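You operate a simulated robot arm through the tools that you are given. There is no shell and no other tool. Be economical: measure what you need, move in short steps, check, and stop when the job is done.

Carry out the task below with a simulated two-armed robot. There is one attempt and no reset: what you move stays moved.

## Task
Let the crate's blue hinged side down and clamp its purple towel in the press.
Fine: hold crate and press steady at the stiff slider and jaw; the jaw ends against the towel.

The check looks at the end state, three seconds after you hand in, the way a careful person would. Anything else that was tipped, shoved, dropped, spilled or broken makes it a failure. Flat cloth is picked up by pressing the open fingertips on it (5 to 10 N) and closing them slowly along it; thin cloth reads only 2 to 8 mm in the jaws.

## Robot
Two 7-joint arms with fingered hands on one trunk, on a base that drives. Base frame: it is fixed to the floor where the robot stands at the start and does not move with it; the origin is under the middle of the robot, x ahead of it, y to its left, z up; the surface under the hand at the start is at about z = 760. Units: mm, rad, N and s.
The left shoulder is at the start at [60, 177, 975], the right one opposite. Places, roughly: blue hinged side [700, -400, 900]; orange crate slider [600, -300, 900]; teal jaw [400, -200, 800]; wooden press [500, -100, 800]. Payload 4 kg a hand.
The tool frame of a hand sits at the grasp point between the pads (the TCP): z along the fingers, y along the line on which they close. The tips reach 37 mm beyond it. Largest opening 124 mm; the body of the gripper starts 43 mm behind the TCP. The gripper is a hand of 3 fingers: y runs from the thumb to the fingers, the wrist lies at [-15, -108, -202] in the tool frame, and closing takes about 1.5 s.
Orientation is that of the tool frame in the base frame, as [roll, pitch, yaw] about the fixed x, y, z axes, in that order (R = Rz(yaw) Ry(pitch) Rx(roll)). With the fingers straight down and the wrist toward the robot, the tool's x, y and z point along [0, 1, 0], [1, 0, 0] and [0, 0, -1] of the base frame.

## Interface
- The arms move only by the tool send_rows. It takes "left_motion", "right_motion" or both (then of equal length, played together; a hand with none holds still); each is a list of rows, each a list of 3 entries, a list of its own where there are three numbers: the shift along the tool's x, y, z in units of 500 mm (1.0 is 500 mm), then the turn, a rotation vector about the tool's x, y, z in units of 180 degrees (1.0 is 180 degrees), then the closure, from 0 (fully open) to 1 (shut). In form: [[[tx, ty, tz], [ax, ay, az], gripper], ...]. A call has 1 to 12 rows; each row is the pose to reach, as a shift and turn from the pose commanded when the call began, along the tool's axes at that moment. A call with a number of a shift or a turn outside -1 to 1 is refused whole. A row lasts 0.2 s, in which the tool goes at most 50 mm and 0.15 rad; a call with a longer step from one row to the next is refused whole, and so is a gripper value outside its range. Where a pose cannot be reached the arm comes as near as it can. A force on the tool above 50 N (or 10 N above the force at the start of the call, whichever is more), or a blocked arm, ends the call early, and 0.2 s more pass. The fingers move at their own pace (about 72 mm/s each) and stop on an object; they squeeze with about 28 N. The grip force told is the motor's: it shows also when the fingers shut on nothing. Time passes only in rows, and 0.2 s behind the last, so rows that repeat a pose let the fingers close. It gives the time, the measured TCP pose, the force on the tool (base axes), the opening and the grip force at its end, in the units of the frame above (readings bear some noise), with the torque about the TCP (base axes, N m) and any sound that the robot's microphone picked up.
- Cameras (640 x 400 px; columns grow to the right, rows downward): "scene" is now at [37.8, -23, 1603.5]; the picture's right is [-0.31, -0.95, 0.00], its down [-0.80, 0.26, -0.54] and it looks along [0.51, -0.17, -0.84] (base axes); focal length 264 px, centre (320, 200). "left" rides on the left gripper at [-64, -76, -136] in its tool frame; the picture's right is [-0.84, -0.26, 0.48], its down [0.48, -0.76, 0.43] and it looks along [0.26, 0.60, 0.76] (tool axes); focal length 256 px, centre (320, 200). "right" rides on the right gripper at [64, -76, -136] in its tool frame; the picture's right is [-0.84, 0.26, -0.48], its down [-0.48, -0.76, 0.43] and it looks along [-0.25, 0.60, 0.76] (tool axes); focal length 256 px, centre (320, 200). There is no depth. A picture from a camera that has moved, and an enlarged one, comes with that camera's place and axes in the base frame and with its lens.
- get_image(camera): a new picture of that camera. It takes no simulated time.
- slide_trunk(by): slides the trunk up (or, below 0, down) by that many mm; the arms and the scene camera ride with it, the base frame stays. It gives what a move gives, with no picture.
- base_move(legs): drives the robot by 1 to 6 legs, each [ahead, left, turn to the left] in mm, mm and rad, along the robot's own axes; the way and the turn of a leg run together, so that a leg with both is an arc; at most 1500 mm and 3.142 rad a leg. The arms and the cameras ride along, it lands a little off, and it stops where it bumps. It gives what a move gives.
- preshape(shape, hand): the hand has 3 fingers and takes this shape, open, in about a second: jaw (thumb against the fingers, like two jaws); tri (thumb and two fingers); tip (a fingertip pinch); poke (one finger out to press); point (the index stretched); flat (the hand flat); cup (the hand cupped); fist (a fist). The gripper value then closes the fingers along that shape, each until it touches; the sizes above hold for jaw. It gives what a move gives, with no picture.
- turn_head(pan, tilt): turns the head with the scene camera to pan (to the left, within 1.501 rad either way) and tilt (down, from -0.506 to 1.204), counted from straight ahead of the robot. It gives what a move gives.
- zoom(camera, box): a new picture of the part [left, top, right, bottom] of that camera's present view, enlarged. It takes no simulated time.
- finish_job(): hands the job in; it is judged then, once.

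Go step by step. Nothing tells you exact positions but the pictures and the camera data: compare them with the known pose of the tool, close in by small moves and look again before you grip or let go. The budget is 120 turns and 100 pictures, counting those below and the enlarged ones. Unless the task says otherwise, let go and move clear before handing in, and close with one line.

The tools are called after "Emit:" by a JSON object that holds its "op" and its "data". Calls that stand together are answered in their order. send_rows: Moves the arms, as the interface text tells. Its arguments: {"type":"object","properties":{"left_motion":{"type":"array","items":{"type":"array"}},"right_motion":{"type":"array","items":{"type":"array"}}},"required":[]} The other tools are called the same way: slide_trunk (by) slides the trunk up or down; preshape (shape, hand) gives the hand a shape; base_move (legs) drives the base; turn_head (pan, tilt) turns the head that bears the scene camera; get_image (camera) takes a picture; zoom (camera, box) takes an enlarged picture of a part of a camera's view; finish_job () hands the job in.

At the start:

```text
time: 0.0
left_tool_pos: [629.8, -39.6, 1165.1]
left_ee_rot: [-3.141, -0.001, 1.57]
left_force: [0.6, -0.2, -0.6]
left_torque: [0.02, 0.03, -0.03]
left_opening: 123.6
left_grip_force: 0.1
left_shape: jaw
right_tool_pos: [450.8, -448.9, 1192.3]
right_ee_rot: [-3.141, -0.001, 1.569]
right_force: [-0.6, -0.4, 0.5]
right_torque: [-0.04, 0.01, 0.0]
right_opening: 123.4
right_grip_force: 0.1
right_shape: jaw
trunk travel left (down, up): [-500.0, 90.0]
robot x, y, heading: [-1.7, 1.0, 0.0]
head pan, tilt: [-0.319, 0.998]
```

scene: 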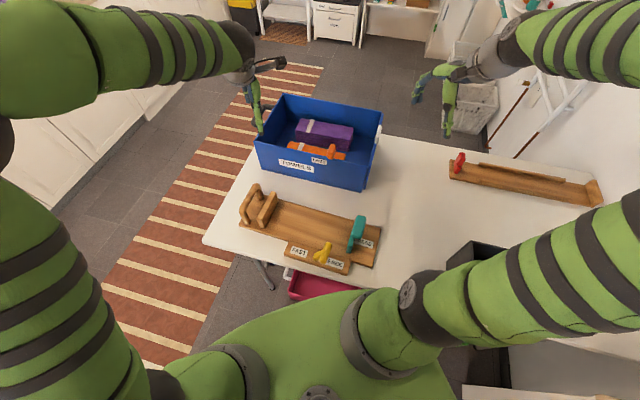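
right: 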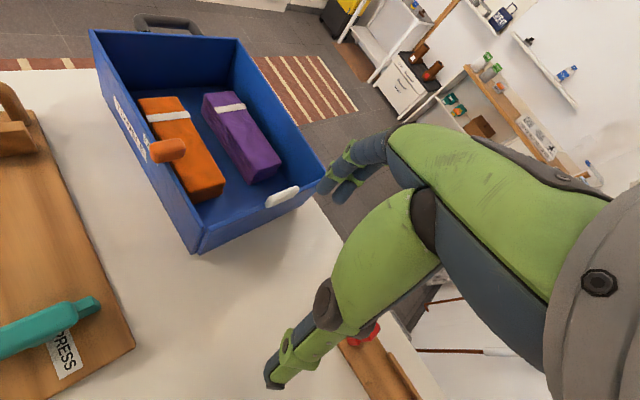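
left: 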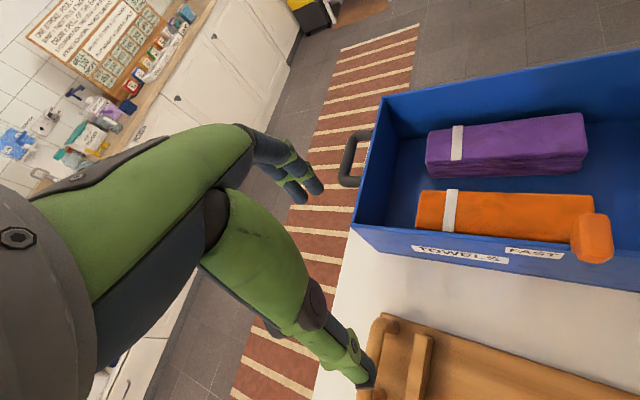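

I see a blue crate with two towels (orange and purple), an orange slider knob on its near wall and a wooden press with a teal jaw in front of it. I'll look closer at the details first.

Emit:
{"op": "zoom", "data": {"camera": "scene", "box": [240, 80, 400, 200]}}

Emit:
{"op": "zoom", "data": {"camera": "scene", "box": [220, 170, 400, 290]}}

Emit:
{"op": "zoom", "data": {"camera": "right", "box": [80, 10, 340, 260]}}

```text
3.33 times, centred on (320, 140) of scene
camera zoom: at [37.8, -23.0, 1603.5], right [-0.31, -0.95, 0.0], down [-0.8, 0.26, -0.54], along [0.51, -0.17, -0.84], focal length 879 px, centre (320, 400)
```

zoom: 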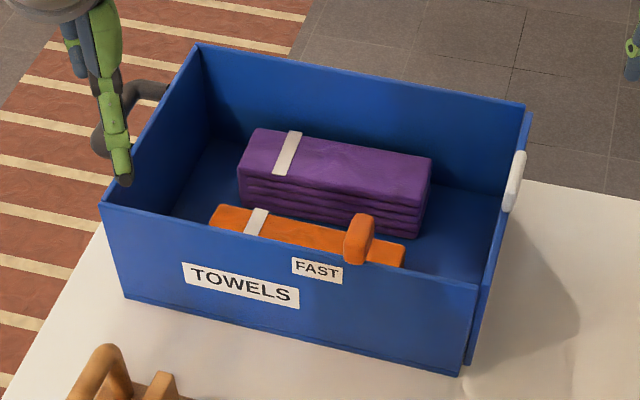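

```text
3.33 times, centred on (310, 230) of scene
camera zoom: at [37.8, -23.0, 1603.5], right [-0.31, -0.95, 0.0], down [-0.8, 0.26, -0.54], along [0.51, -0.17, -0.84], focal length 879 px, centre (353, 100)
```

zoom: 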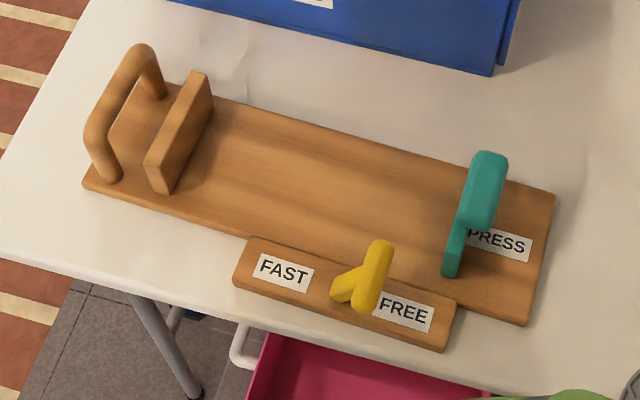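

```text
1.60 times, centred on (210, 135) of right
camera zoom: at [375.3, -386.8, 1329.0], right [0.26, -0.84, 0.48], down [-0.76, -0.48, -0.43], along [0.6, -0.26, -0.76], focal length 410 px, centre (496, 304)
```

zoom: 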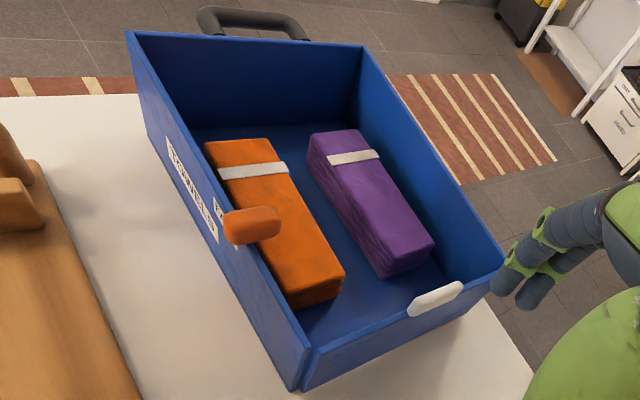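

The crate stands skewed, its right end carrying a white grip, and the press has a yellow FAST/FREE lever. I'll zoom tighter on lever, slider and grip.

Emit:
{"op": "zoom", "data": {"camera": "scene", "box": [280, 230, 360, 280]}}

Emit:
{"op": "zoom", "data": {"camera": "scene", "box": [300, 130, 380, 180]}}

Emit:
{"op": "zoom", "data": {"camera": "right", "box": [100, 120, 320, 260]}}

Emit:
{"op": "zoom", "data": {"camera": "left", "box": [330, 80, 640, 280]}}

```text
8.00 times, centred on (320, 255) of scene
camera zoom: at [37.8, -23.0, 1603.5], right [-0.31, -0.95, 0.0], down [-0.8, 0.26, -0.54], along [0.51, -0.17, -0.84], focal length 2110 px, centre (320, -240)
```

zoom: 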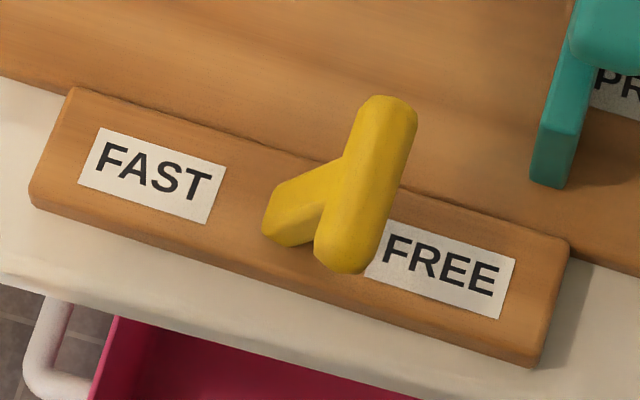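

```text
8.00 times, centred on (340, 155) of scene
camera zoom: at [37.8, -23.0, 1603.5], right [-0.31, -0.95, 0.0], down [-0.8, 0.26, -0.54], along [0.51, -0.17, -0.84], focal length 2110 px, centre (160, 560)
```

zoom: 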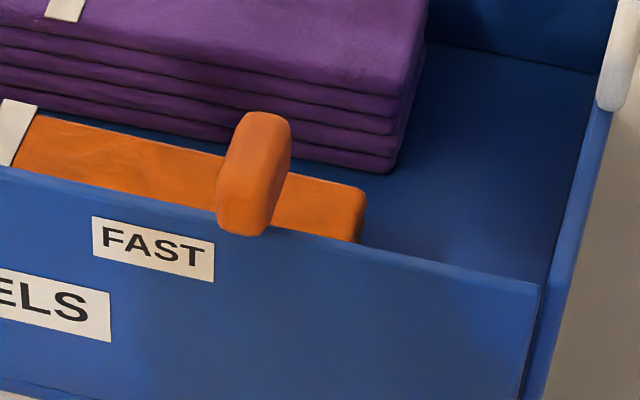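

```text
2.86 times, centred on (210, 190) of right
camera zoom: at [375.3, -386.8, 1329.0], right [0.26, -0.84, 0.48], down [-0.76, -0.48, -0.43], along [0.6, -0.26, -0.76], focal length 731 px, centre (634, 229)
```

zoom: 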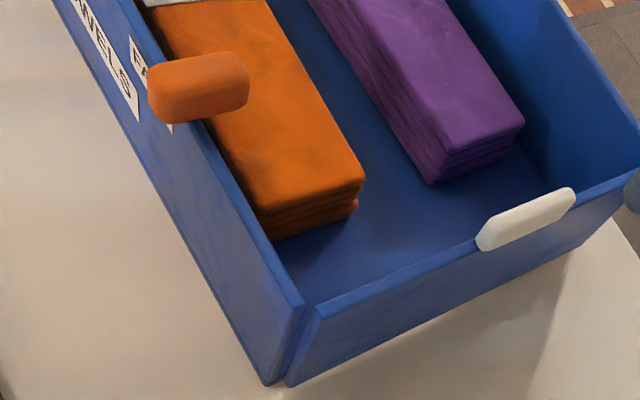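

```text
2.00 times, centred on (485, 180) of left
camera zoom: at [553.5, -103.7, 1301.5], right [-0.26, -0.84, -0.48], down [-0.76, 0.48, -0.43], along [0.6, 0.26, -0.76], focal length 512 px, centre (-10, 240)
```

zoom: 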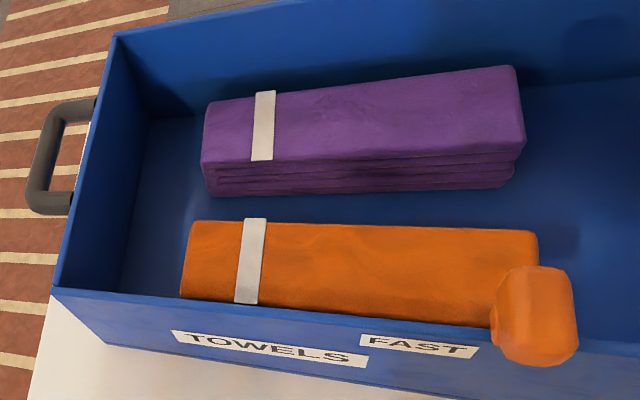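

The press lever leans toward FREE (free already), and the crate slider is a crossbar on the near wall beside FAST. Crate and press are turned about 33° to me, so I'll square up to the table edge and shift left so all is within reach.

Emit:
{"op": "base_move", "data": {"legs": [[0, 0, -0.573], [-50, 150, 0]]}}

Emit:
{"op": "turn_head", "data": {"pan": 0.0, "tilt": 0.9}}

Emit:
{"op": "get_image", "data": {"camera": "scene"}}

Emit:
{"op": "get_image", "data": {"camera": "right"}}

```text
time: 2.3
left_tool_pos: [508.4, -375.0, 1165.3]
left_ee_rot: [-3.141, 0.0, 0.994]
left_force: [-0.4, -0.3, 0.1]
left_torque: [0.01, 0.02, 0.06]
left_opening: 123.8
left_grip_force: 0.0
left_shape: jaw
right_tool_pos: [137.3, -618.0, 1192.3]
right_ee_rot: [-3.138, 0.0, 1.001]
right_force: [-0.7, 0.0, -0.2]
right_torque: [0.02, -0.02, -0.01]
right_opening: 123.4
right_grip_force: 0.0
right_shape: jaw
trunk travel left (down, up): [-500.0, 90.0]
robot x, y, heading: [2.2, 4.3, -0.579]
head pan, tilt: [-0.319, 0.998]
stopped in leg 2: the robot was blocked; the commanded pose is now the measured one
```

```text
time: 3.1
left_tool_pos: [510.2, -376.0, 1165.6]
left_ee_rot: [-3.141, 0.001, 0.992]
left_force: [0.7, -0.2, -0.3]
left_torque: [0.0, 0.0, 0.02]
left_opening: 123.6
left_grip_force: 0.1
left_shape: jaw
right_tool_pos: [136.3, -618.0, 1192.2]
right_ee_rot: [-3.136, 0.001, 0.998]
right_force: [0.2, 0.6, -0.3]
right_torque: [-0.01, 0.02, 0.02]
right_opening: 123.7
right_grip_force: 0.0
right_shape: jaw
trunk travel left (down, up): [-500.0, 90.0]
robot x, y, heading: [-1.1, -2.7, -0.576]
head pan, tilt: [0.0, 0.901]
```

```text
89 pictures are left
camera scene: at [42.8, -23.2, 1610.4], right [-0.55, -0.84, 0.0], down [-0.66, 0.43, -0.62], along [0.52, -0.34, -0.78], focal length 264 px, centre (320, 200)
```

scene: 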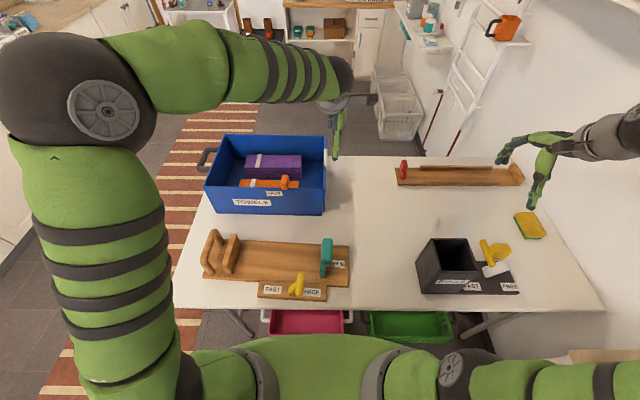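

```text
88 pictures are left
camera right: at [107.8, -524.7, 1328.0], right [-0.24, -0.84, 0.48], down [-0.9, 0.01, -0.43], along [0.36, -0.54, -0.76], focal length 256 px, centre (320, 200)
```

right: 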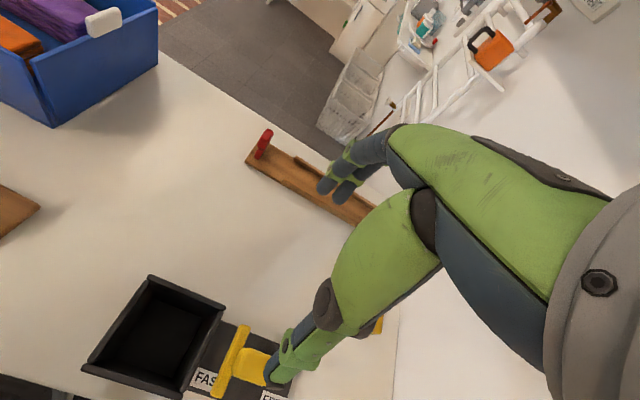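

Squared up, but the second leg was blocked. I'll try going left only.

Emit:
{"op": "base_move", "data": {"legs": [[0, 150, 0]]}}

Emit:
{"op": "get_image", "data": {"camera": "scene"}}

```text
time: 4.4
left_tool_pos: [589.4, -249.9, 1165.6]
left_ee_rot: [3.141, 0.001, 0.995]
left_force: [0.1, 0.1, -0.8]
left_torque: [-0.02, 0.03, -0.03]
left_opening: 123.5
left_grip_force: 0.0
left_shape: jaw
right_tool_pos: [218.1, -492.7, 1192.7]
right_ee_rot: [-3.138, 0.0, 0.998]
right_force: [0.0, -0.6, 0.2]
right_torque: [-0.02, 0.05, -0.01]
right_opening: 123.9
right_grip_force: 0.2
right_shape: jaw
trunk travel left (down, up): [-500.0, 90.0]
robot x, y, heading: [85.3, 127.2, -0.574]
head pan, tilt: [0.0, 0.901]
```

```text
87 pictures are left
camera scene: at [123.8, 102.2, 1610.6], right [-0.55, -0.84, 0.0], down [-0.66, 0.43, -0.62], along [0.52, -0.34, -0.78], focal length 264 px, centre (320, 200)
```

scene: 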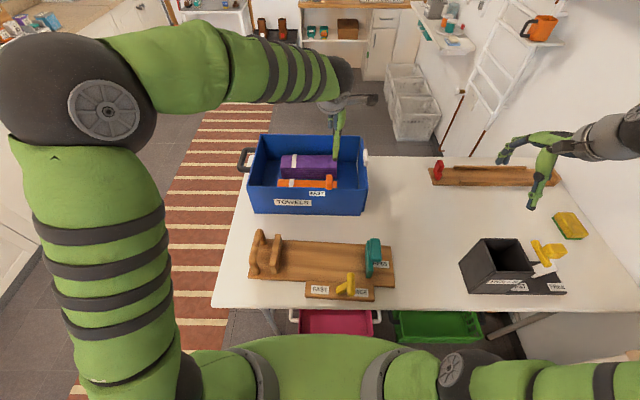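

Now in position. I'll zoom on crate and press for measured positions.

Emit:
{"op": "zoom", "data": {"camera": "scene", "box": [230, 125, 390, 225]}}

Emit:
{"op": "zoom", "data": {"camera": "scene", "box": [240, 220, 400, 320]}}

```text
4.00 times, centred on (310, 175) of scene
camera zoom: at [123.8, 102.2, 1610.6], right [-0.55, -0.84, 0.0], down [-0.66, 0.43, -0.62], along [0.52, -0.34, -0.78], focal length 1055 px, centre (360, 300)
```

zoom: 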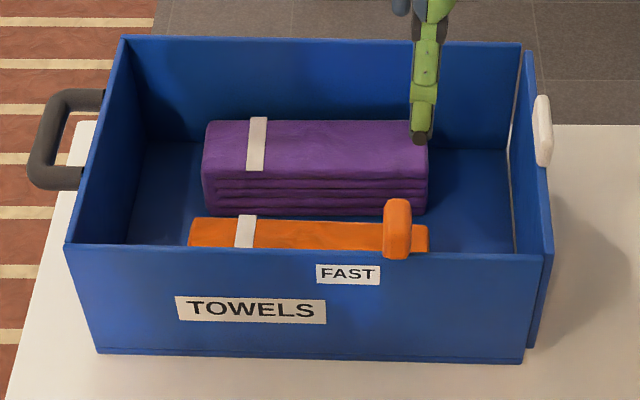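

```text
4.00 times, centred on (320, 270) of scene
camera zoom: at [123.8, 102.2, 1610.6], right [-0.55, -0.84, 0.0], down [-0.66, 0.43, -0.62], along [0.52, -0.34, -0.78], focal length 1055 px, centre (320, -80)
```

zoom: 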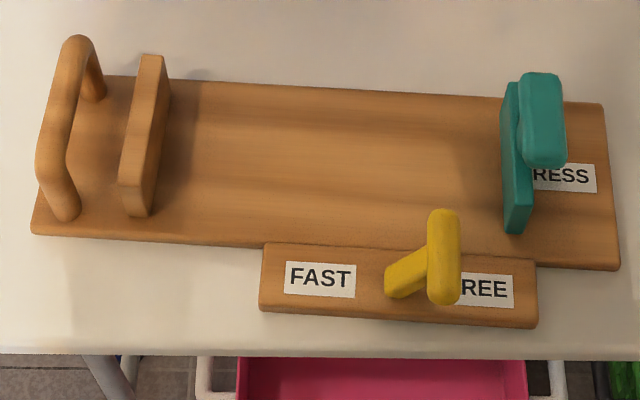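

Crate's dark handle is at its left end (about 800 ahead, 305 left, z≈912 in robot frame); slider bar at about (655, -32, 935). I'll bring the left hand above the handle and the right hand above the slider, turned so both close along the crate's length.

Emit:
{"op": "send_rows", "data": {"left_motion": [[[0.058, 0.0295, 0.0142], [0, 0, 0.0425], 0], [[0.116, 0.059, 0.0283], [0, 0, 0.0851], 0], [[0.174, 0.0885, 0.0425], [0, 0, 0.1276], 0], [[0.232, 0.118, 0.0567], [0, 0, 0.1702], 0], [[0.29, 0.1475, 0.0708], [0, 0, 0.2127], 0], [[0.348, 0.177, 0.085], [0, 0, 0.2552], 0], [[0.406, 0.2065, 0.0992], [0, 0, 0.2978], 0], [[0.464, 0.236, 0.1133], [0, 0, 0.3403], 0], [[0.522, 0.2655, 0.1275], [0, 0, 0.3829], 0], [[0.58, 0.295, 0.1417], [0, 0, 0.4254], 0], [[0.638, 0.3245, 0.1558], [0, 0, 0.468], 0], [[0.696, 0.354, 0.17], [0, 0, 0.5105], 0]], "right_motion": [[[0.0695, 0.0353, 0.022], [0, 0, -0.0408], 0], [[0.139, 0.0707, 0.044], [0, 0, -0.0816], 0], [[0.2085, 0.106, 0.066], [0, 0, -0.1224], 0], [[0.278, 0.1413, 0.088], [0, 0, -0.1632], 0], [[0.3475, 0.1767, 0.11], [0, 0, -0.204], 0], [[0.417, 0.212, 0.132], [0, 0, -0.2448], 0], [[0.4865, 0.2473, 0.154], [0, 0, -0.2856], 0], [[0.556, 0.2827, 0.176], [0, 0, -0.3263], 0], [[0.6255, 0.318, 0.198], [0, 0, -0.3671], 0], [[0.695, 0.3533, 0.22], [0, 0, -0.4079], 0], [[0.7645, 0.3887, 0.242], [0, 0, -0.4487], 0], [[0.834, 0.424, 0.264], [0, 0, -0.4895], 0]]}}

Emit:
{"op": "get_image", "data": {"camera": "scene"}}

Emit:
{"op": "get_image", "data": {"camera": "left"}}

Emit:
{"op": "get_image", "data": {"camera": "right"}}

```text
time: 7.0
left_tool_pos: [903.1, -34.8, 1074.9]
left_ee_rot: [3.141, 0.001, -0.613]
left_force: [0.4, 0.3, -0.8]
left_torque: [-0.01, 0.0, -0.03]
left_opening: 123.8
left_grip_force: 0.2
left_shape: jaw
left hand out of reach, approached as far as the arm can: row 12
right_tool_pos: [622.7, -254.6, 1059.3]
right_ee_rot: [-3.141, -0.001, 2.538]
right_force: [0.8, 0.6, 0.5]
right_torque: [-0.05, 0.0, 0.03]
right_opening: 123.8
right_grip_force: 0.1
right_shape: jaw
trunk travel left (down, up): [-500.0, 90.0]
robot x, y, heading: [82.6, 129.1, -0.577]
head pan, tilt: [0.0, 0.901]
```

```text
84 pictures are left
camera scene: at [123.8, 104.0, 1610.7], right [-0.55, -0.84, 0.0], down [-0.66, 0.43, -0.62], along [0.52, -0.34, -0.78], focal length 264 px, centre (320, 200)
```

scene: 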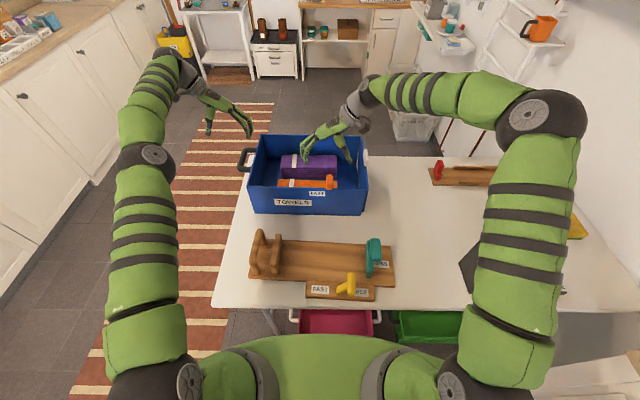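

```text
83 pictures are left
camera left: at [895.5, 64.4, 1209.9], right [-0.54, 0.69, -0.48], down [0.83, 0.34, -0.44], along [-0.14, -0.64, -0.76], focal length 256 px, centre (320, 200)
```

left: 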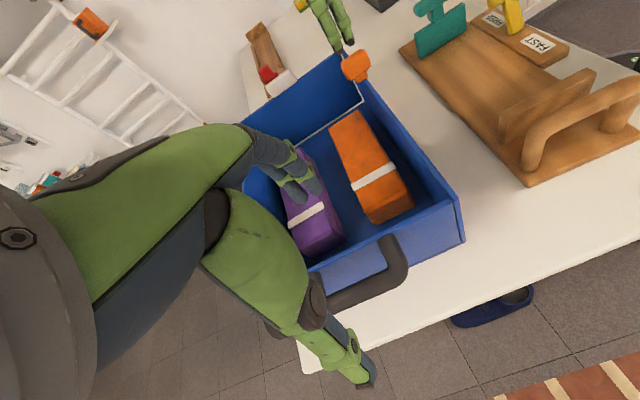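

```text
82 pictures are left
camera right: at [527.7, -282.5, 1195.9], right [0.84, -0.26, 0.48], down [-0.03, -0.9, -0.44], along [0.55, 0.35, -0.76], focal length 256 px, centre (320, 200)
```

right: 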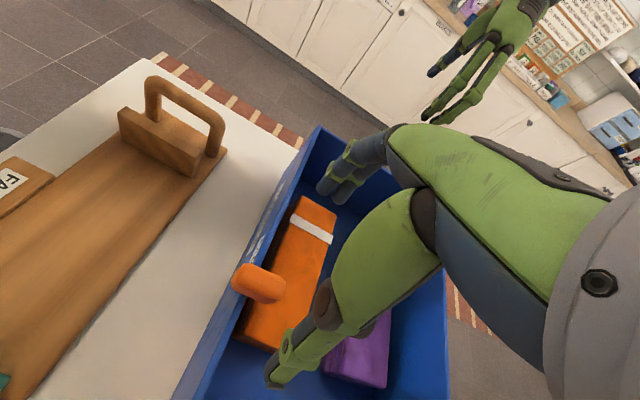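

The left hand can just reach the handle, but gripping the crate's left wall beside the handle is simpler. I lower the left hand over that wall with half-open fingers, and the right one toward the slider bar, then look.

Emit:
{"op": "send_rows", "data": {"left_motion": [[[-0.05, 0.035, 0.03], [0, 0, 0], 0.4], [[-0.1, 0.07, 0.06], [0, 0, 0], 0.4], [[-0.15, 0.104, 0.1], [0, 0, 0], 0.4], [[-0.15, 0.104, 0.16], [0, 0, 0], 0.4], [[-0.15, 0.104, 0.2], [0, 0, 0], 0.4], [[-0.15, 0.104, 0.2], [0, 0, 0], 0.4]], "right_motion": [[[0.014, -0.004, 0.03], [0, 0, 0], 0.3], [[0.014, -0.004, 0.06], [0, 0, 0], 0.3], [[0.014, -0.004, 0.09], [0, 0, 0], 0.3], [[0.014, -0.004, 0.12], [0, 0, 0], 0.3], [[0.014, -0.004, 0.14], [0, 0, 0], 0.3], [[0.014, -0.004, 0.14], [0, 0, 0], 0.3]]}}

Emit:
{"op": "get_image", "data": {"camera": "left"}}

Emit:
{"op": "get_image", "data": {"camera": "right"}}

Emit:
{"op": "zoom", "data": {"camera": "scene", "box": [220, 110, 380, 220]}}

```text
time: 8.4
left_tool_pos: [812.4, -37.7, 975.1]
left_ee_rot: [-3.141, 0.0, -0.608]
left_force: [0.3, 0.1, 0.8]
left_torque: [0.02, -0.02, -0.01]
left_opening: 74.6
left_grip_force: 0.0
left_shape: jaw
right_tool_pos: [614.8, -254.4, 990.0]
right_ee_rot: [3.14, -0.004, 2.536]
right_force: [0.6, 0.1, 0.9]
right_torque: [0.0, -0.02, 0.0]
right_opening: 87.2
right_grip_force: 0.1
right_shape: jaw
trunk travel left (down, up): [-500.0, 90.0]
robot x, y, heading: [87.1, 127.6, -0.576]
head pan, tilt: [0.0, 0.901]
```

```text
81 pictures are left
camera left: at [802.9, 61.5, 1111.4], right [-0.54, 0.69, -0.48], down [0.83, 0.35, -0.43], along [-0.13, -0.64, -0.76], focal length 256 px, centre (320, 200)
```

left: 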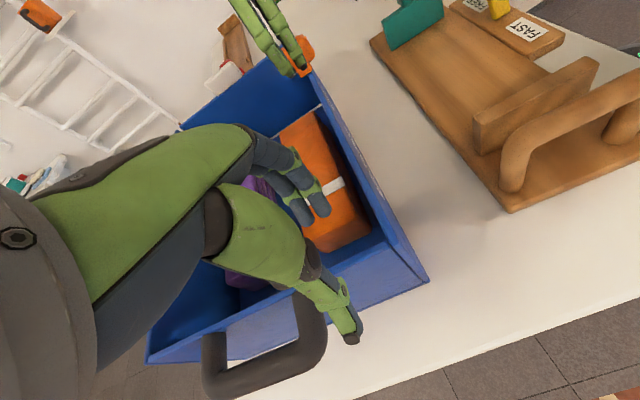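

```text
80 pictures are left
camera right: at [518.9, -282.6, 1125.4], right [0.84, -0.27, 0.48], down [-0.04, -0.9, -0.44], along [0.55, 0.35, -0.76], focal length 256 px, centre (320, 200)
```

right: 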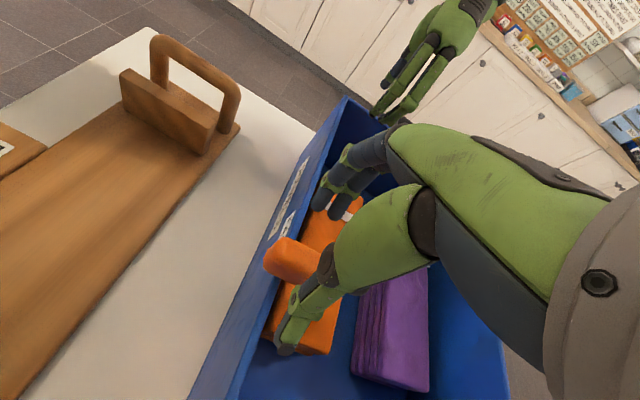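

```text
3.64 times, centred on (300, 165) of scene
camera zoom: at [123.0, 100.9, 1610.6], right [-0.55, -0.84, 0.0], down [-0.66, 0.43, -0.62], along [0.52, -0.34, -0.78], focal length 959 px, centre (393, 327)
```

zoom: 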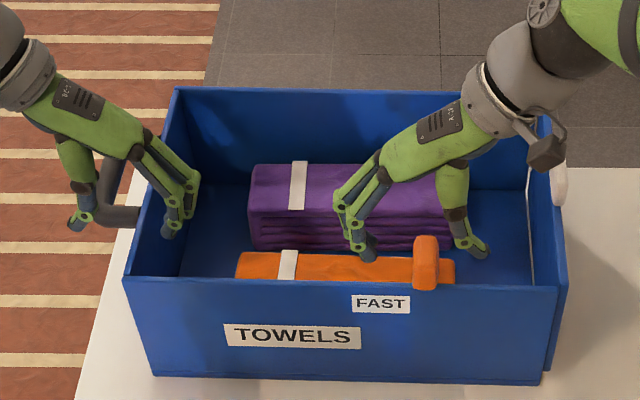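

Both hands are aligned within about 10 mm. I lower each, then close the left hand on the wall and the right on the slider bar.

Emit:
{"op": "send_rows", "data": {"left_motion": [[[0, 0.012, 0.02], [0, 0, 0], 0.4], [[0, 0.024, 0.06], [0, 0, 0], 0.4], [[0, 0.024, 0.1], [0, 0, 0], 0.4], [[0, 0.024, 0.1], [0, 0, 0], 0.7], [[0, 0.024, 0.1], [0, 0, 0], 1], [[0, 0.024, 0.1], [0, 0, 0], 1], [[0, 0.024, 0.1], [0, 0, 0], 1], [[0, 0.024, 0.1], [0, 0, 0], 1]], "right_motion": [[[0.002, 0.005, 0.01], [0, 0, 0], 0.3], [[0.004, 0.01, 0.03], [0, 0, 0], 0.3], [[0.004, 0.01, 0.05], [0, 0, 0], 0.3], [[0.004, 0.01, 0.05], [0, 0, 0], 0.5], [[0.004, 0.01, 0.05], [0, 0, 0], 0.6], [[0.004, 0.01, 0.05], [0, 0, 0], 0.6], [[0.004, 0.01, 0.05], [0, 0, 0], 0.6], [[0.004, 0.01, 0.05], [0, 0, 0], 0.6]]}}

Emit:
{"op": "get_image", "data": {"camera": "left"}}

Emit:
{"op": "get_image", "data": {"camera": "right"}}

Emit:
{"op": "zoom", "data": {"camera": "scene", "box": [220, 110, 380, 220]}}

```text
time: 10.2
left_tool_pos: [805.9, -46.5, 926.1]
left_ee_rot: [-3.14, 0.0, -0.608]
left_force: [4.1, 4.3, 1.0]
left_torque: [-0.49, 0.29, -0.07]
left_opening: 19.1
left_grip_force: 28.1
left_shape: jaw
right_tool_pos: [615.6, -250.7, 964.6]
right_ee_rot: [3.141, -0.003, 2.537]
right_force: [-6.5, -6.5, -0.9]
right_torque: [0.0, 0.0, 0.01]
right_opening: 54.2
right_grip_force: 0.1
right_shape: jaw
trunk travel left (down, up): [-500.0, 90.0]
robot x, y, heading: [87.4, 121.8, -0.582]
head pan, tilt: [0.0, 0.901]
```

```text
78 pictures are left
camera left: at [796.4, 52.8, 1061.2], right [-0.54, 0.69, -0.48], down [0.83, 0.35, -0.43], along [-0.13, -0.64, -0.76], focal length 256 px, centre (320, 200)
```

left: 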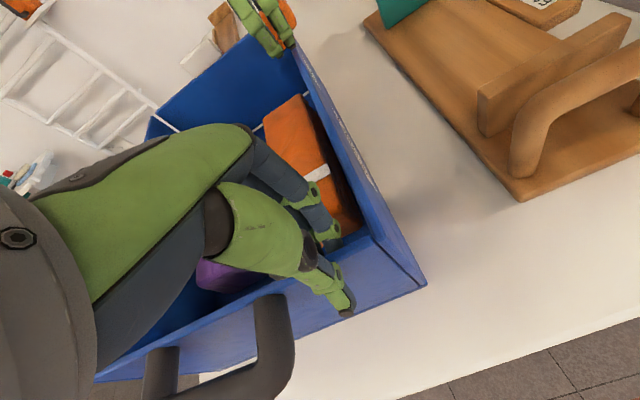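

```text
77 pictures are left
camera right: at [520.0, -277.9, 1100.4], right [0.84, -0.27, 0.48], down [-0.04, -0.9, -0.44], along [0.55, 0.35, -0.76], focal length 256 px, centre (320, 200)
```

right: 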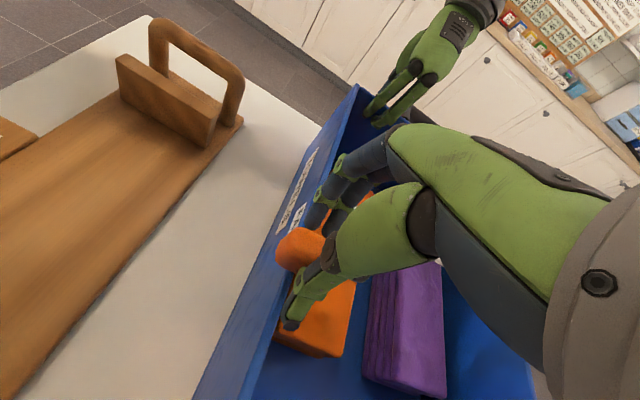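

```text
3.64 times, centred on (300, 165) of scene
camera zoom: at [123.2, 100.5, 1610.6], right [-0.55, -0.84, 0.0], down [-0.66, 0.43, -0.62], along [0.52, -0.34, -0.78], focal length 959 px, centre (393, 327)
```

zoom: 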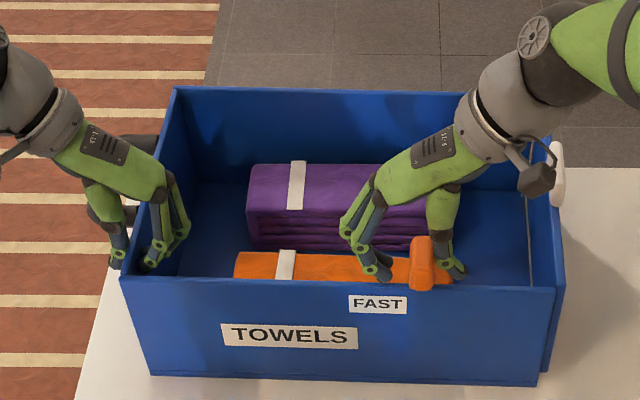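

The left hand holds the wall; the right thumb touches the slider first, so I shift the right hand about 13 mm to the right and close.

Emit:
{"op": "send_rows", "data": {"right_motion": [[[0, -0.026, 0], [0, 0, 0], 0.6], [[0, -0.026, 0], [0, 0, 0], 1], [[0, -0.026, 0], [0, 0, 0], 1], [[0, -0.026, 0], [0, 0, 0], 1], [[0, -0.026, 0], [0, 0, 0], 1]]}}

Emit:
{"op": "zoom", "data": {"camera": "scene", "box": [220, 110, 380, 220]}}

```text
time: 11.4
left_tool_pos: [806.2, -45.6, 924.7]
left_ee_rot: [3.141, -0.001, -0.609]
left_force: [-0.1, 3.8, -1.5]
left_torque: [-0.52, 0.42, -0.05]
left_opening: 18.7
left_grip_force: 28.5
left_shape: jaw
right_tool_pos: [608.1, -260.2, 964.8]
right_ee_rot: [3.138, -0.003, 2.535]
right_force: [0.1, 0.5, 0.2]
right_torque: [0.64, -0.47, 0.03]
right_opening: 32.2
right_grip_force: 28.3
right_shape: jaw
trunk travel left (down, up): [-500.0, 90.0]
robot x, y, heading: [84.5, 126.2, -0.581]
head pan, tilt: [0.0, 0.901]
```

```text
3.64 times, centred on (300, 165) of scene
camera zoom: at [123.2, 101.2, 1610.6], right [-0.55, -0.84, 0.0], down [-0.66, 0.43, -0.62], along [0.52, -0.34, -0.78], focal length 959 px, centre (393, 327)
```

zoom: 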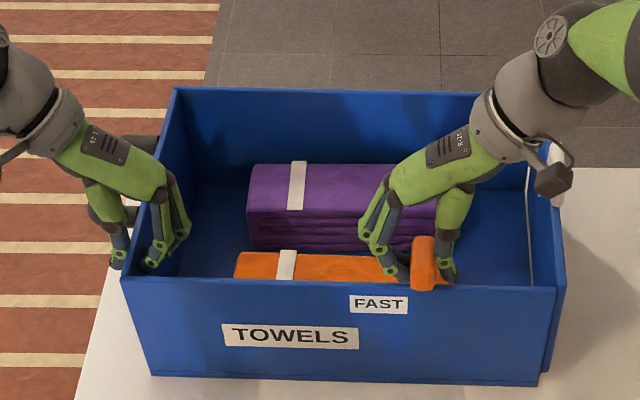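

The slider bar is gripped (32 mm). I try it gently to the right (away from FAST) in small steps while the left hand holds.

Emit:
{"op": "send_rows", "data": {"right_motion": [[[0, -0.008, 0], [0, 0, 0], 1], [[0, -0.016, 0], [0, 0, 0], 1], [[0, -0.024, 0], [0, 0, 0], 1], [[0, -0.032, 0], [0, 0, 0], 1]]}}

Emit:
{"op": "zoom", "data": {"camera": "scene", "box": [220, 110, 380, 220]}}

```text
time: 12.4
left_tool_pos: [803.5, -47.1, 925.8]
left_ee_rot: [3.139, 0.0, -0.611]
left_force: [-6.7, -5.7, -0.1]
left_torque: [-0.74, 0.57, 0.03]
left_opening: 17.4
left_grip_force: 28.4
left_shape: jaw
right_tool_pos: [598.7, -273.1, 966.1]
right_ee_rot: [3.142, -0.004, 2.535]
right_force: [6.3, 6.7, 0.8]
right_torque: [0.86, -0.63, 0.03]
right_opening: 31.8
right_grip_force: 28.5
right_shape: jaw
trunk travel left (down, up): [-500.0, 90.0]
robot x, y, heading: [84.7, 126.0, -0.576]
head pan, tilt: [0.0, 0.901]
```

```text
3.64 times, centred on (300, 165) of scene
camera zoom: at [123.1, 100.8, 1610.6], right [-0.55, -0.84, 0.0], down [-0.66, 0.43, -0.62], along [0.52, -0.34, -0.78], focal length 959 px, centre (393, 327)
```

zoom: 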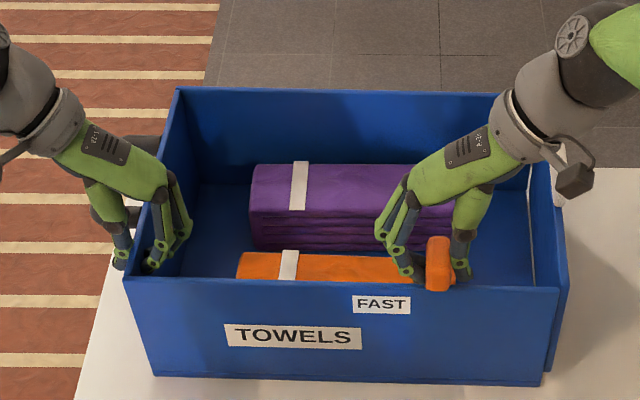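

The slider moves right while the crate holds. I continue.

Emit:
{"op": "send_rows", "data": {"right_motion": [[[0, -0.012, 0], [0, 0, 0], 1], [[0, -0.024, 0], [0, 0, 0], 1], [[0, -0.036, 0], [0, 0, 0], 1], [[0, -0.048, 0], [0, 0, 0], 1], [[0, -0.06, 0], [0, 0, 0], 1], [[0, -0.072, 0], [0, 0, 0], 1], [[0, -0.084, 0], [0, 0, 0], 1], [[0, -0.096, 0], [0, 0, 0], 1]]}}

Emit:
{"op": "zoom", "data": {"camera": "scene", "box": [220, 110, 380, 220]}}

```text
time: 14.2
left_tool_pos: [804.7, -47.2, 925.8]
left_ee_rot: [-3.142, 0.0, -0.612]
left_force: [-5.3, -8.8, -0.6]
left_torque: [-0.85, 0.56, 0.01]
left_opening: 16.9
left_grip_force: 28.2
left_shape: jaw
right_tool_pos: [571.3, -313.0, 965.8]
right_ee_rot: [3.139, -0.003, 2.536]
right_force: [2.8, 7.8, 2.3]
right_torque: [0.9, -0.62, 0.04]
right_opening: 31.5
right_grip_force: 27.6
right_shape: jaw
trunk travel left (down, up): [-500.0, 90.0]
robot x, y, heading: [84.0, 126.0, -0.581]
head pan, tilt: [0.0, 0.901]
```

```text
3.64 times, centred on (300, 165) of scene
camera zoom: at [122.8, 100.7, 1610.6], right [-0.55, -0.84, 0.0], down [-0.66, 0.43, -0.62], along [0.52, -0.34, -0.78], focal length 959 px, centre (393, 327)
```

zoom: 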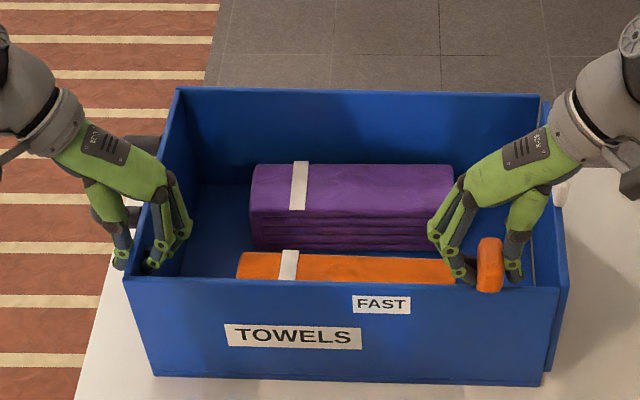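

Emit:
{"op": "send_rows", "data": {"right_motion": [[[0, -0.012, 0], [0, 0, 0], 1], [[0, -0.024, 0], [0, 0, 0], 1], [[0, -0.036, 0], [0, 0, 0], 1], [[0, -0.048, 0], [0, 0, 0], 1]]}}

Emit:
{"op": "zoom", "data": {"camera": "scene", "box": [220, 110, 380, 220]}}

```text
time: 15.2
left_tool_pos: [804.6, -47.4, 926.4]
left_ee_rot: [3.139, 0.004, -0.613]
left_force: [-16.9, -15.9, 3.3]
left_torque: [-1.02, 0.86, 0.08]
left_opening: 14.8
left_grip_force: 28.6
left_shape: jaw
right_tool_pos: [560.8, -330.9, 965.2]
right_ee_rot: [3.139, -0.004, 2.537]
right_force: [21.3, 20.5, -0.7]
right_torque: [1.23, -1.01, -0.07]
right_opening: 29.8
right_grip_force: 28.1
right_shape: jaw
trunk travel left (down, up): [-500.0, 90.0]
robot x, y, heading: [82.0, 123.1, -0.579]
head pan, tilt: [0.0, 0.901]
```

```text
3.64 times, centred on (300, 165) of scene
camera zoom: at [123.4, 101.4, 1610.6], right [-0.55, -0.84, 0.0], down [-0.66, 0.43, -0.62], along [0.52, -0.34, -0.78], focal length 959 px, centre (393, 327)
```

zoom: 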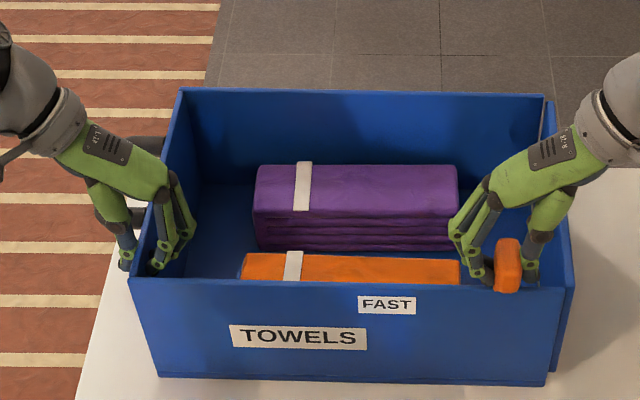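

The slider hit its stop (about 75 mm travel). I ease off, release and rise with the right hand, keeping the left hold.

Emit:
{"op": "send_rows", "data": {"right_motion": [[[0, 0.016, 0], [0, 0, 0], 1], [[0, 0.016, 0], [0, 0, 0], 0.6], [[0, 0.016, 0], [0, 0, 0], 0.6], [[0, 0.016, 0], [0, 0, 0], 0.6], [[0, 0.016, -0.08], [0, 0, 0], 0.6], [[0, 0.016, -0.16], [0, 0, 0], 0.4], [[0, 0.016, -0.22], [0, 0, 0], 0.3]]}}

Emit:
{"op": "get_image", "data": {"camera": "right"}}

Emit:
{"op": "zoom", "data": {"camera": "scene", "box": [220, 110, 380, 220]}}

Emit:
{"op": "zoom", "data": {"camera": "scene", "box": [330, 130, 390, 200]}}

```text
time: 16.8
left_tool_pos: [805.1, -46.5, 925.8]
left_ee_rot: [-3.14, 0.001, -0.609]
left_force: [-0.7, -1.5, 4.6]
left_torque: [-0.74, 0.51, -0.05]
left_opening: 16.3
left_grip_force: 27.4
left_shape: jaw
right_tool_pos: [563.2, -326.6, 1074.7]
right_ee_rot: [3.14, -0.005, 2.534]
right_force: [0.0, 0.5, 0.0]
right_torque: [-0.03, -0.01, -0.02]
right_opening: 86.7
right_grip_force: 0.1
right_shape: jaw
trunk travel left (down, up): [-500.0, 90.0]
robot x, y, heading: [86.1, 125.0, -0.58]
head pan, tilt: [0.0, 0.901]
```

```text
71 pictures are left
camera right: at [467.5, -354.4, 1210.7], right [0.84, -0.27, 0.48], down [-0.04, -0.9, -0.44], along [0.55, 0.35, -0.76], focal length 256 px, centre (320, 200)
```

right: 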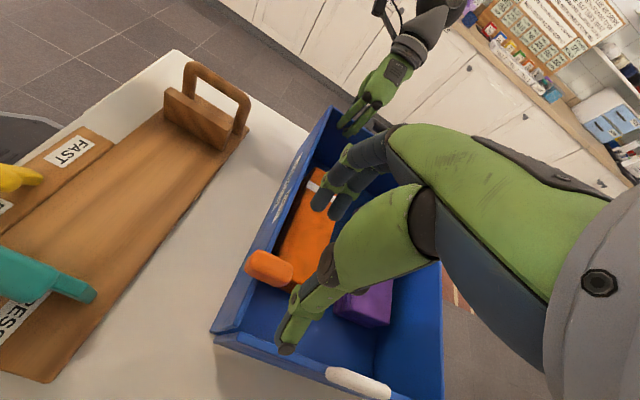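

```text
3.64 times, centred on (300, 165) of scene
camera zoom: at [122.9, 100.8, 1610.5], right [-0.55, -0.84, 0.0], down [-0.66, 0.43, -0.62], along [0.52, -0.34, -0.78], focal length 959 px, centre (393, 327)
```

zoom: 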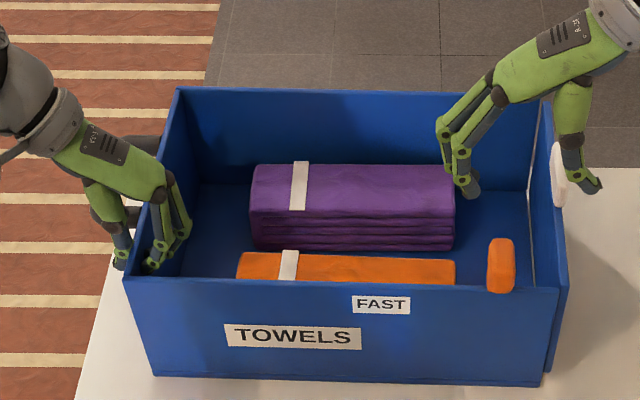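

```text
5.71 times, centred on (360, 165) of scene
camera zoom: at [122.9, 100.8, 1610.5], right [-0.55, -0.84, 0.0], down [-0.66, 0.43, -0.62], along [0.52, -0.34, -0.78], focal length 1507 px, centre (91, 400)
```

zoom: 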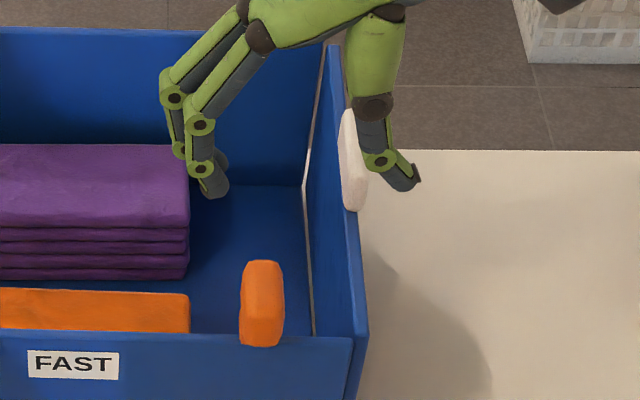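

The slider now sits at its far right stop. Next I bring the right hand over the white grip on the hinged side (about 795 ahead, -174, z 920), staying above it to check.

Emit:
{"op": "send_rows", "data": {"right_motion": [[[-0.074, -0.025, 0], [0, 0, 0], 0.4], [[-0.148, -0.05, 0], [0, 0, 0], 0.5], [[-0.222, -0.075, 0.02], [0, 0, 0], 0.5], [[-0.296, -0.1, 0.06], [0, 0, 0], 0.5], [[-0.296, -0.1, 0.12], [0, 0, 0], 0.5], [[-0.296, -0.1, 0.17], [0, 0, 0], 0.5], [[-0.296, -0.1, 0.17], [0, 0, 0], 0.5]]}}

Emit:
{"op": "get_image", "data": {"camera": "right"}}

Emit:
{"op": "zoom", "data": {"camera": "scene", "box": [320, 110, 400, 200]}}

```text
time: 18.4
left_tool_pos: [805.6, -47.8, 926.6]
left_ee_rot: [3.141, -0.001, -0.608]
left_force: [0.9, 1.3, 3.3]
left_torque: [-0.69, 0.42, -0.02]
left_opening: 16.6
left_grip_force: 28.3
left_shape: jaw
right_tool_pos: [655.5, -451.1, 989.1]
right_ee_rot: [3.141, -0.004, 2.537]
right_force: [0.4, 0.7, -0.3]
right_torque: [0.0, 0.01, 0.02]
right_opening: 62.3
right_grip_force: 0.1
right_shape: jaw
trunk travel left (down, up): [-500.0, 90.0]
robot x, y, heading: [82.2, 131.4, -0.58]
head pan, tilt: [0.0, 0.901]
```

```text
68 pictures are left
camera right: at [560.8, -479.2, 1124.4], right [0.84, -0.27, 0.48], down [-0.04, -0.9, -0.44], along [0.55, 0.35, -0.76], focal length 256 px, centre (320, 200)
```

right: 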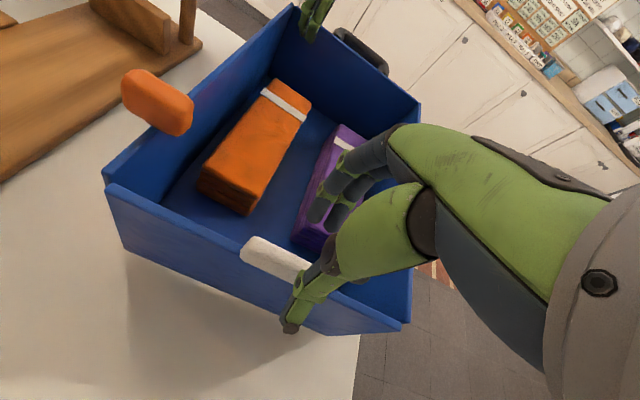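

```text
4.44 times, centred on (360, 155) of scene
camera zoom: at [122.9, 101.0, 1610.6], right [-0.55, -0.84, 0.0], down [-0.66, 0.43, -0.62], along [0.52, -0.34, -0.78], focal length 1172 px, centre (142, 400)
```

zoom: 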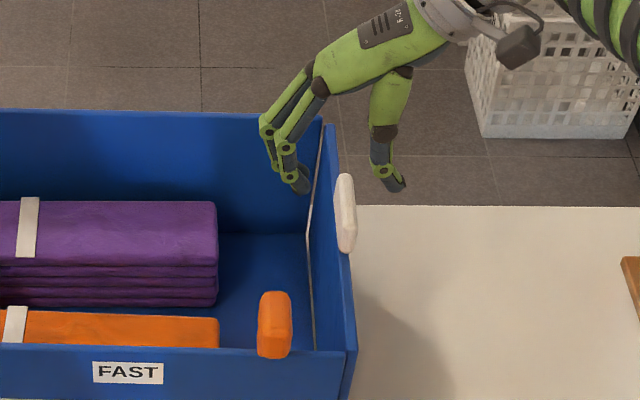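

The grip is centred under the hand within a few mm. I lower and close on grip plus panel.

Emit:
{"op": "send_rows", "data": {"right_motion": [[[0.01, 0, 0.03], [0, 0, 0], 0.5], [[0.016, 0, 0.06], [0, 0, 0], 0.5], [[0.016, 0, 0.1], [0, 0, 0], 0.5], [[0.016, 0, 0.1], [0, 0, 0], 0.7], [[0.016, 0, 0.1], [0, 0, 0], 0.8], [[0.016, 0, 0.1], [0, 0, 0], 0.8], [[0.016, 0, 0.1], [0, 0, 0], 0.8]]}}

Emit:
{"op": "zoom", "data": {"camera": "scene", "box": [320, 110, 400, 200]}}

Emit:
{"op": "get_image", "data": {"camera": "right"}}

```text
time: 20.0
left_tool_pos: [805.0, -46.1, 925.7]
left_ee_rot: [-3.141, 0.001, -0.61]
left_force: [0.6, 4.6, 2.4]
left_torque: [-0.52, 0.42, -0.07]
left_opening: 17.0
left_grip_force: 28.1
left_shape: jaw
right_tool_pos: [648.7, -448.4, 938.6]
right_ee_rot: [3.14, -0.003, 2.536]
right_force: [-6.8, -8.7, -1.4]
right_torque: [0.04, -0.06, 0.04]
right_opening: 30.5
right_grip_force: 0.0
right_shape: jaw
trunk travel left (down, up): [-500.0, 90.0]
robot x, y, heading: [79.5, 129.2, -0.575]
head pan, tilt: [0.0, 0.901]
```

```text
4.44 times, centred on (360, 155) of scene
camera zoom: at [122.5, 100.3, 1610.6], right [-0.55, -0.84, 0.0], down [-0.66, 0.43, -0.62], along [0.52, -0.34, -0.78], focal length 1172 px, centre (142, 400)
```

zoom: 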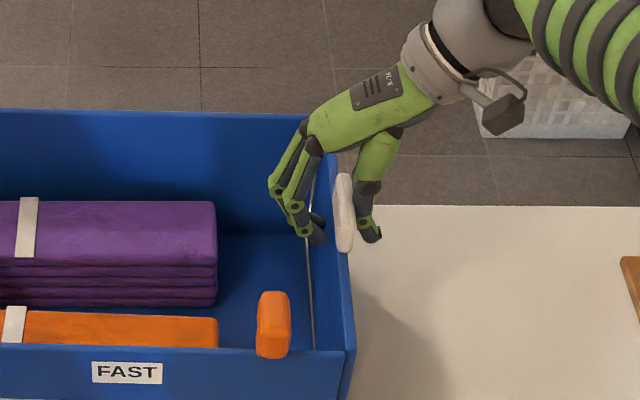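

```text
65 pictures are left
camera right: at [553.6, -475.7, 1074.4], right [0.84, -0.27, 0.48], down [-0.04, -0.9, -0.44], along [0.55, 0.35, -0.76], focal length 256 px, centre (320, 200)
```

right: 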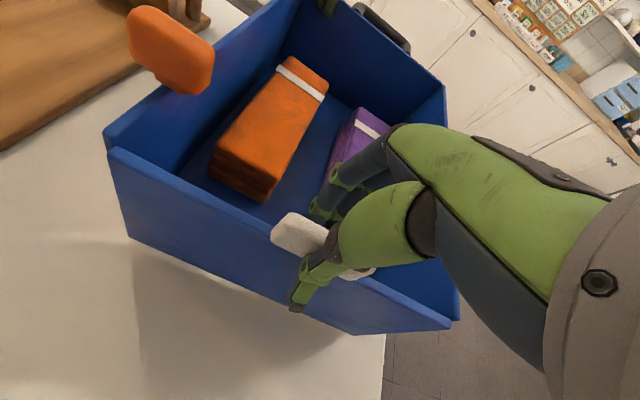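

The grip is caged between thumb and fingers. I pull it outward (right) gently along the hinge arc.

Emit:
{"op": "send_rows", "data": {"right_motion": [[[0, -0.02, 0], [0, 0, 0], 0.8], [[0, -0.04, 0.002], [0, 0, 0], 0.8], [[0, -0.06, 0.004], [0, 0, 0], 0.8], [[0, -0.08, 0.008], [0, 0, 0], 0.8], [[0, -0.1, 0.014], [0, 0, 0], 0.8]]}}

Emit:
{"op": "zoom", "data": {"camera": "scene", "box": [320, 110, 400, 200]}}

Emit:
{"op": "get_image", "data": {"camera": "right"}}

```text
time: 21.2
left_tool_pos: [804.1, -44.8, 927.0]
left_ee_rot: [3.14, 0.0, -0.61]
left_force: [-2.3, -6.2, 0.4]
left_torque: [-0.82, 0.49, -0.01]
left_opening: 16.9
left_grip_force: 27.9
left_shape: jaw
right_tool_pos: [624.0, -486.4, 933.8]
right_ee_rot: [3.137, -0.002, 2.538]
right_force: [8.7, 11.6, 12.7]
right_torque: [2.11, -1.55, 0.03]
right_opening: 29.2
right_grip_force: 28.5
right_shape: jaw
trunk travel left (down, up): [-500.0, 90.0]
robot x, y, heading: [82.6, 126.7, -0.58]
head pan, tilt: [0.0, 0.901]
```

```text
4.44 times, centred on (360, 155) of scene
camera zoom: at [123.1, 102.0, 1610.8], right [-0.55, -0.84, 0.0], down [-0.66, 0.43, -0.62], along [0.52, -0.34, -0.78], focal length 1172 px, centre (142, 400)
```

zoom: 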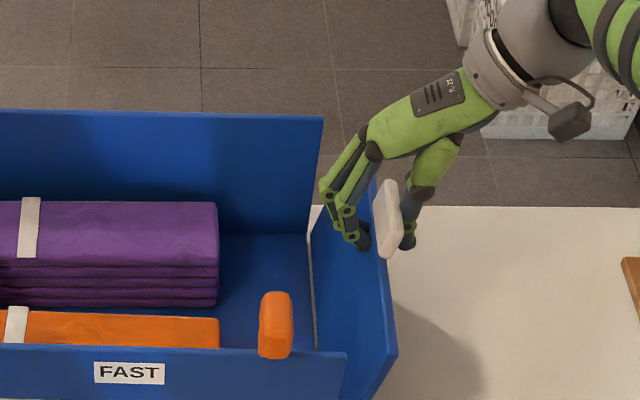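

```text
63 pictures are left
camera right: at [526.9, -513.8, 1069.7], right [0.83, -0.27, 0.48], down [-0.03, -0.9, -0.44], along [0.55, 0.35, -0.76], focal length 256 px, centre (320, 200)
```

right: 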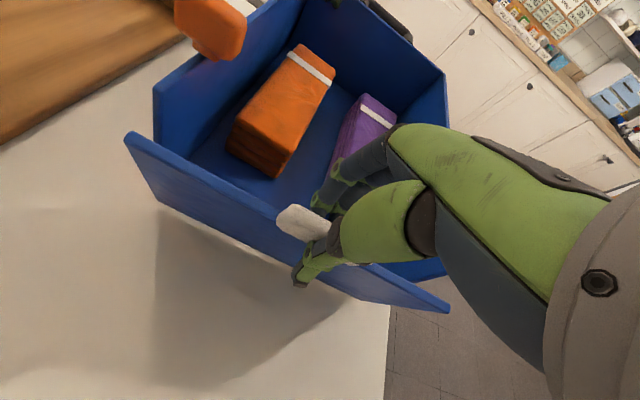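

The side swings open with little force. I continue along the arc to about 45°, opening the cage a bit and tilting the hand with it.

Emit:
{"op": "send_rows", "data": {"right_motion": [[[0, -0.01, 0.004], [-0.01, 0, 0], 0.6], [[0, -0.026, 0.01], [-0.02, 0, 0], 0.6], [[0, -0.054, 0.022], [-0.04, 0, 0], 0.6], [[0, -0.08, 0.036], [-0.06, 0, 0], 0.6], [[0, -0.105, 0.052], [-0.08, 0, 0], 0.58], [[0, -0.128, 0.07], [-0.095, 0, 0], 0.56], [[0, -0.15, 0.09], [-0.11, 0, 0], 0.55]]}}

Emit:
{"op": "zoom", "data": {"camera": "scene", "box": [320, 110, 420, 200]}}

Emit:
{"op": "get_image", "data": {"camera": "right"}}

```text
time: 22.8
left_tool_pos: [805.5, -46.0, 926.6]
left_ee_rot: [3.141, 0.0, -0.609]
left_force: [-2.7, -0.2, 1.3]
left_torque: [-0.67, 0.48, -0.01]
left_opening: 16.8
left_grip_force: 27.8
left_shape: jaw
right_tool_pos: [574.6, -548.2, 887.1]
right_ee_rot: [2.796, -0.003, 2.535]
right_force: [0.0, 0.1, 0.9]
right_torque: [0.01, -0.04, -0.01]
right_opening: 56.1
right_grip_force: 0.0
right_shape: jaw
right hand out of reach, approached as far as the arm can: row 7
trunk travel left (down, up): [-500.0, 90.0]
robot x, y, heading: [85.7, 126.7, -0.575]
head pan, tilt: [0.0, 0.901]
```

```text
4.44 times, centred on (370, 155) of scene
camera zoom: at [122.6, 100.5, 1610.6], right [-0.55, -0.84, 0.0], down [-0.66, 0.43, -0.62], along [0.52, -0.34, -0.78], focal length 1172 px, centre (98, 400)
```

zoom: 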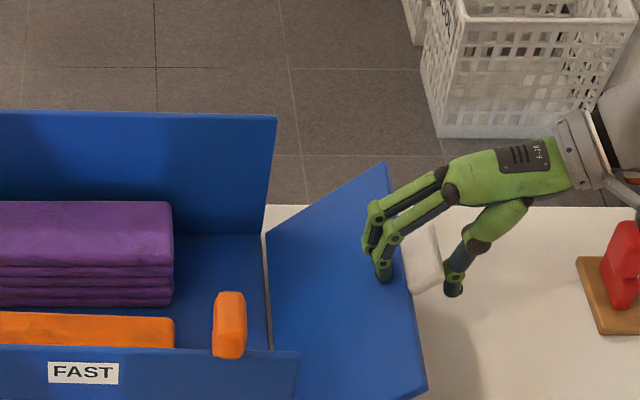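

```text
61 pictures are left
camera right: at [455.5, -610.0, 989.6], right [0.73, -0.41, 0.54], down [0.07, -0.74, -0.67], along [0.68, 0.53, -0.51], focal length 256 px, centre (320, 200)
```

right: 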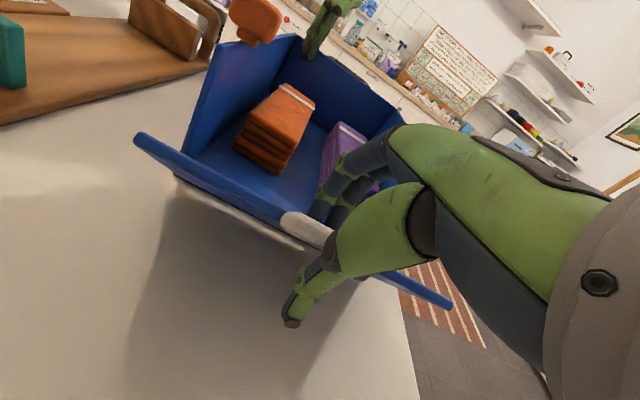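

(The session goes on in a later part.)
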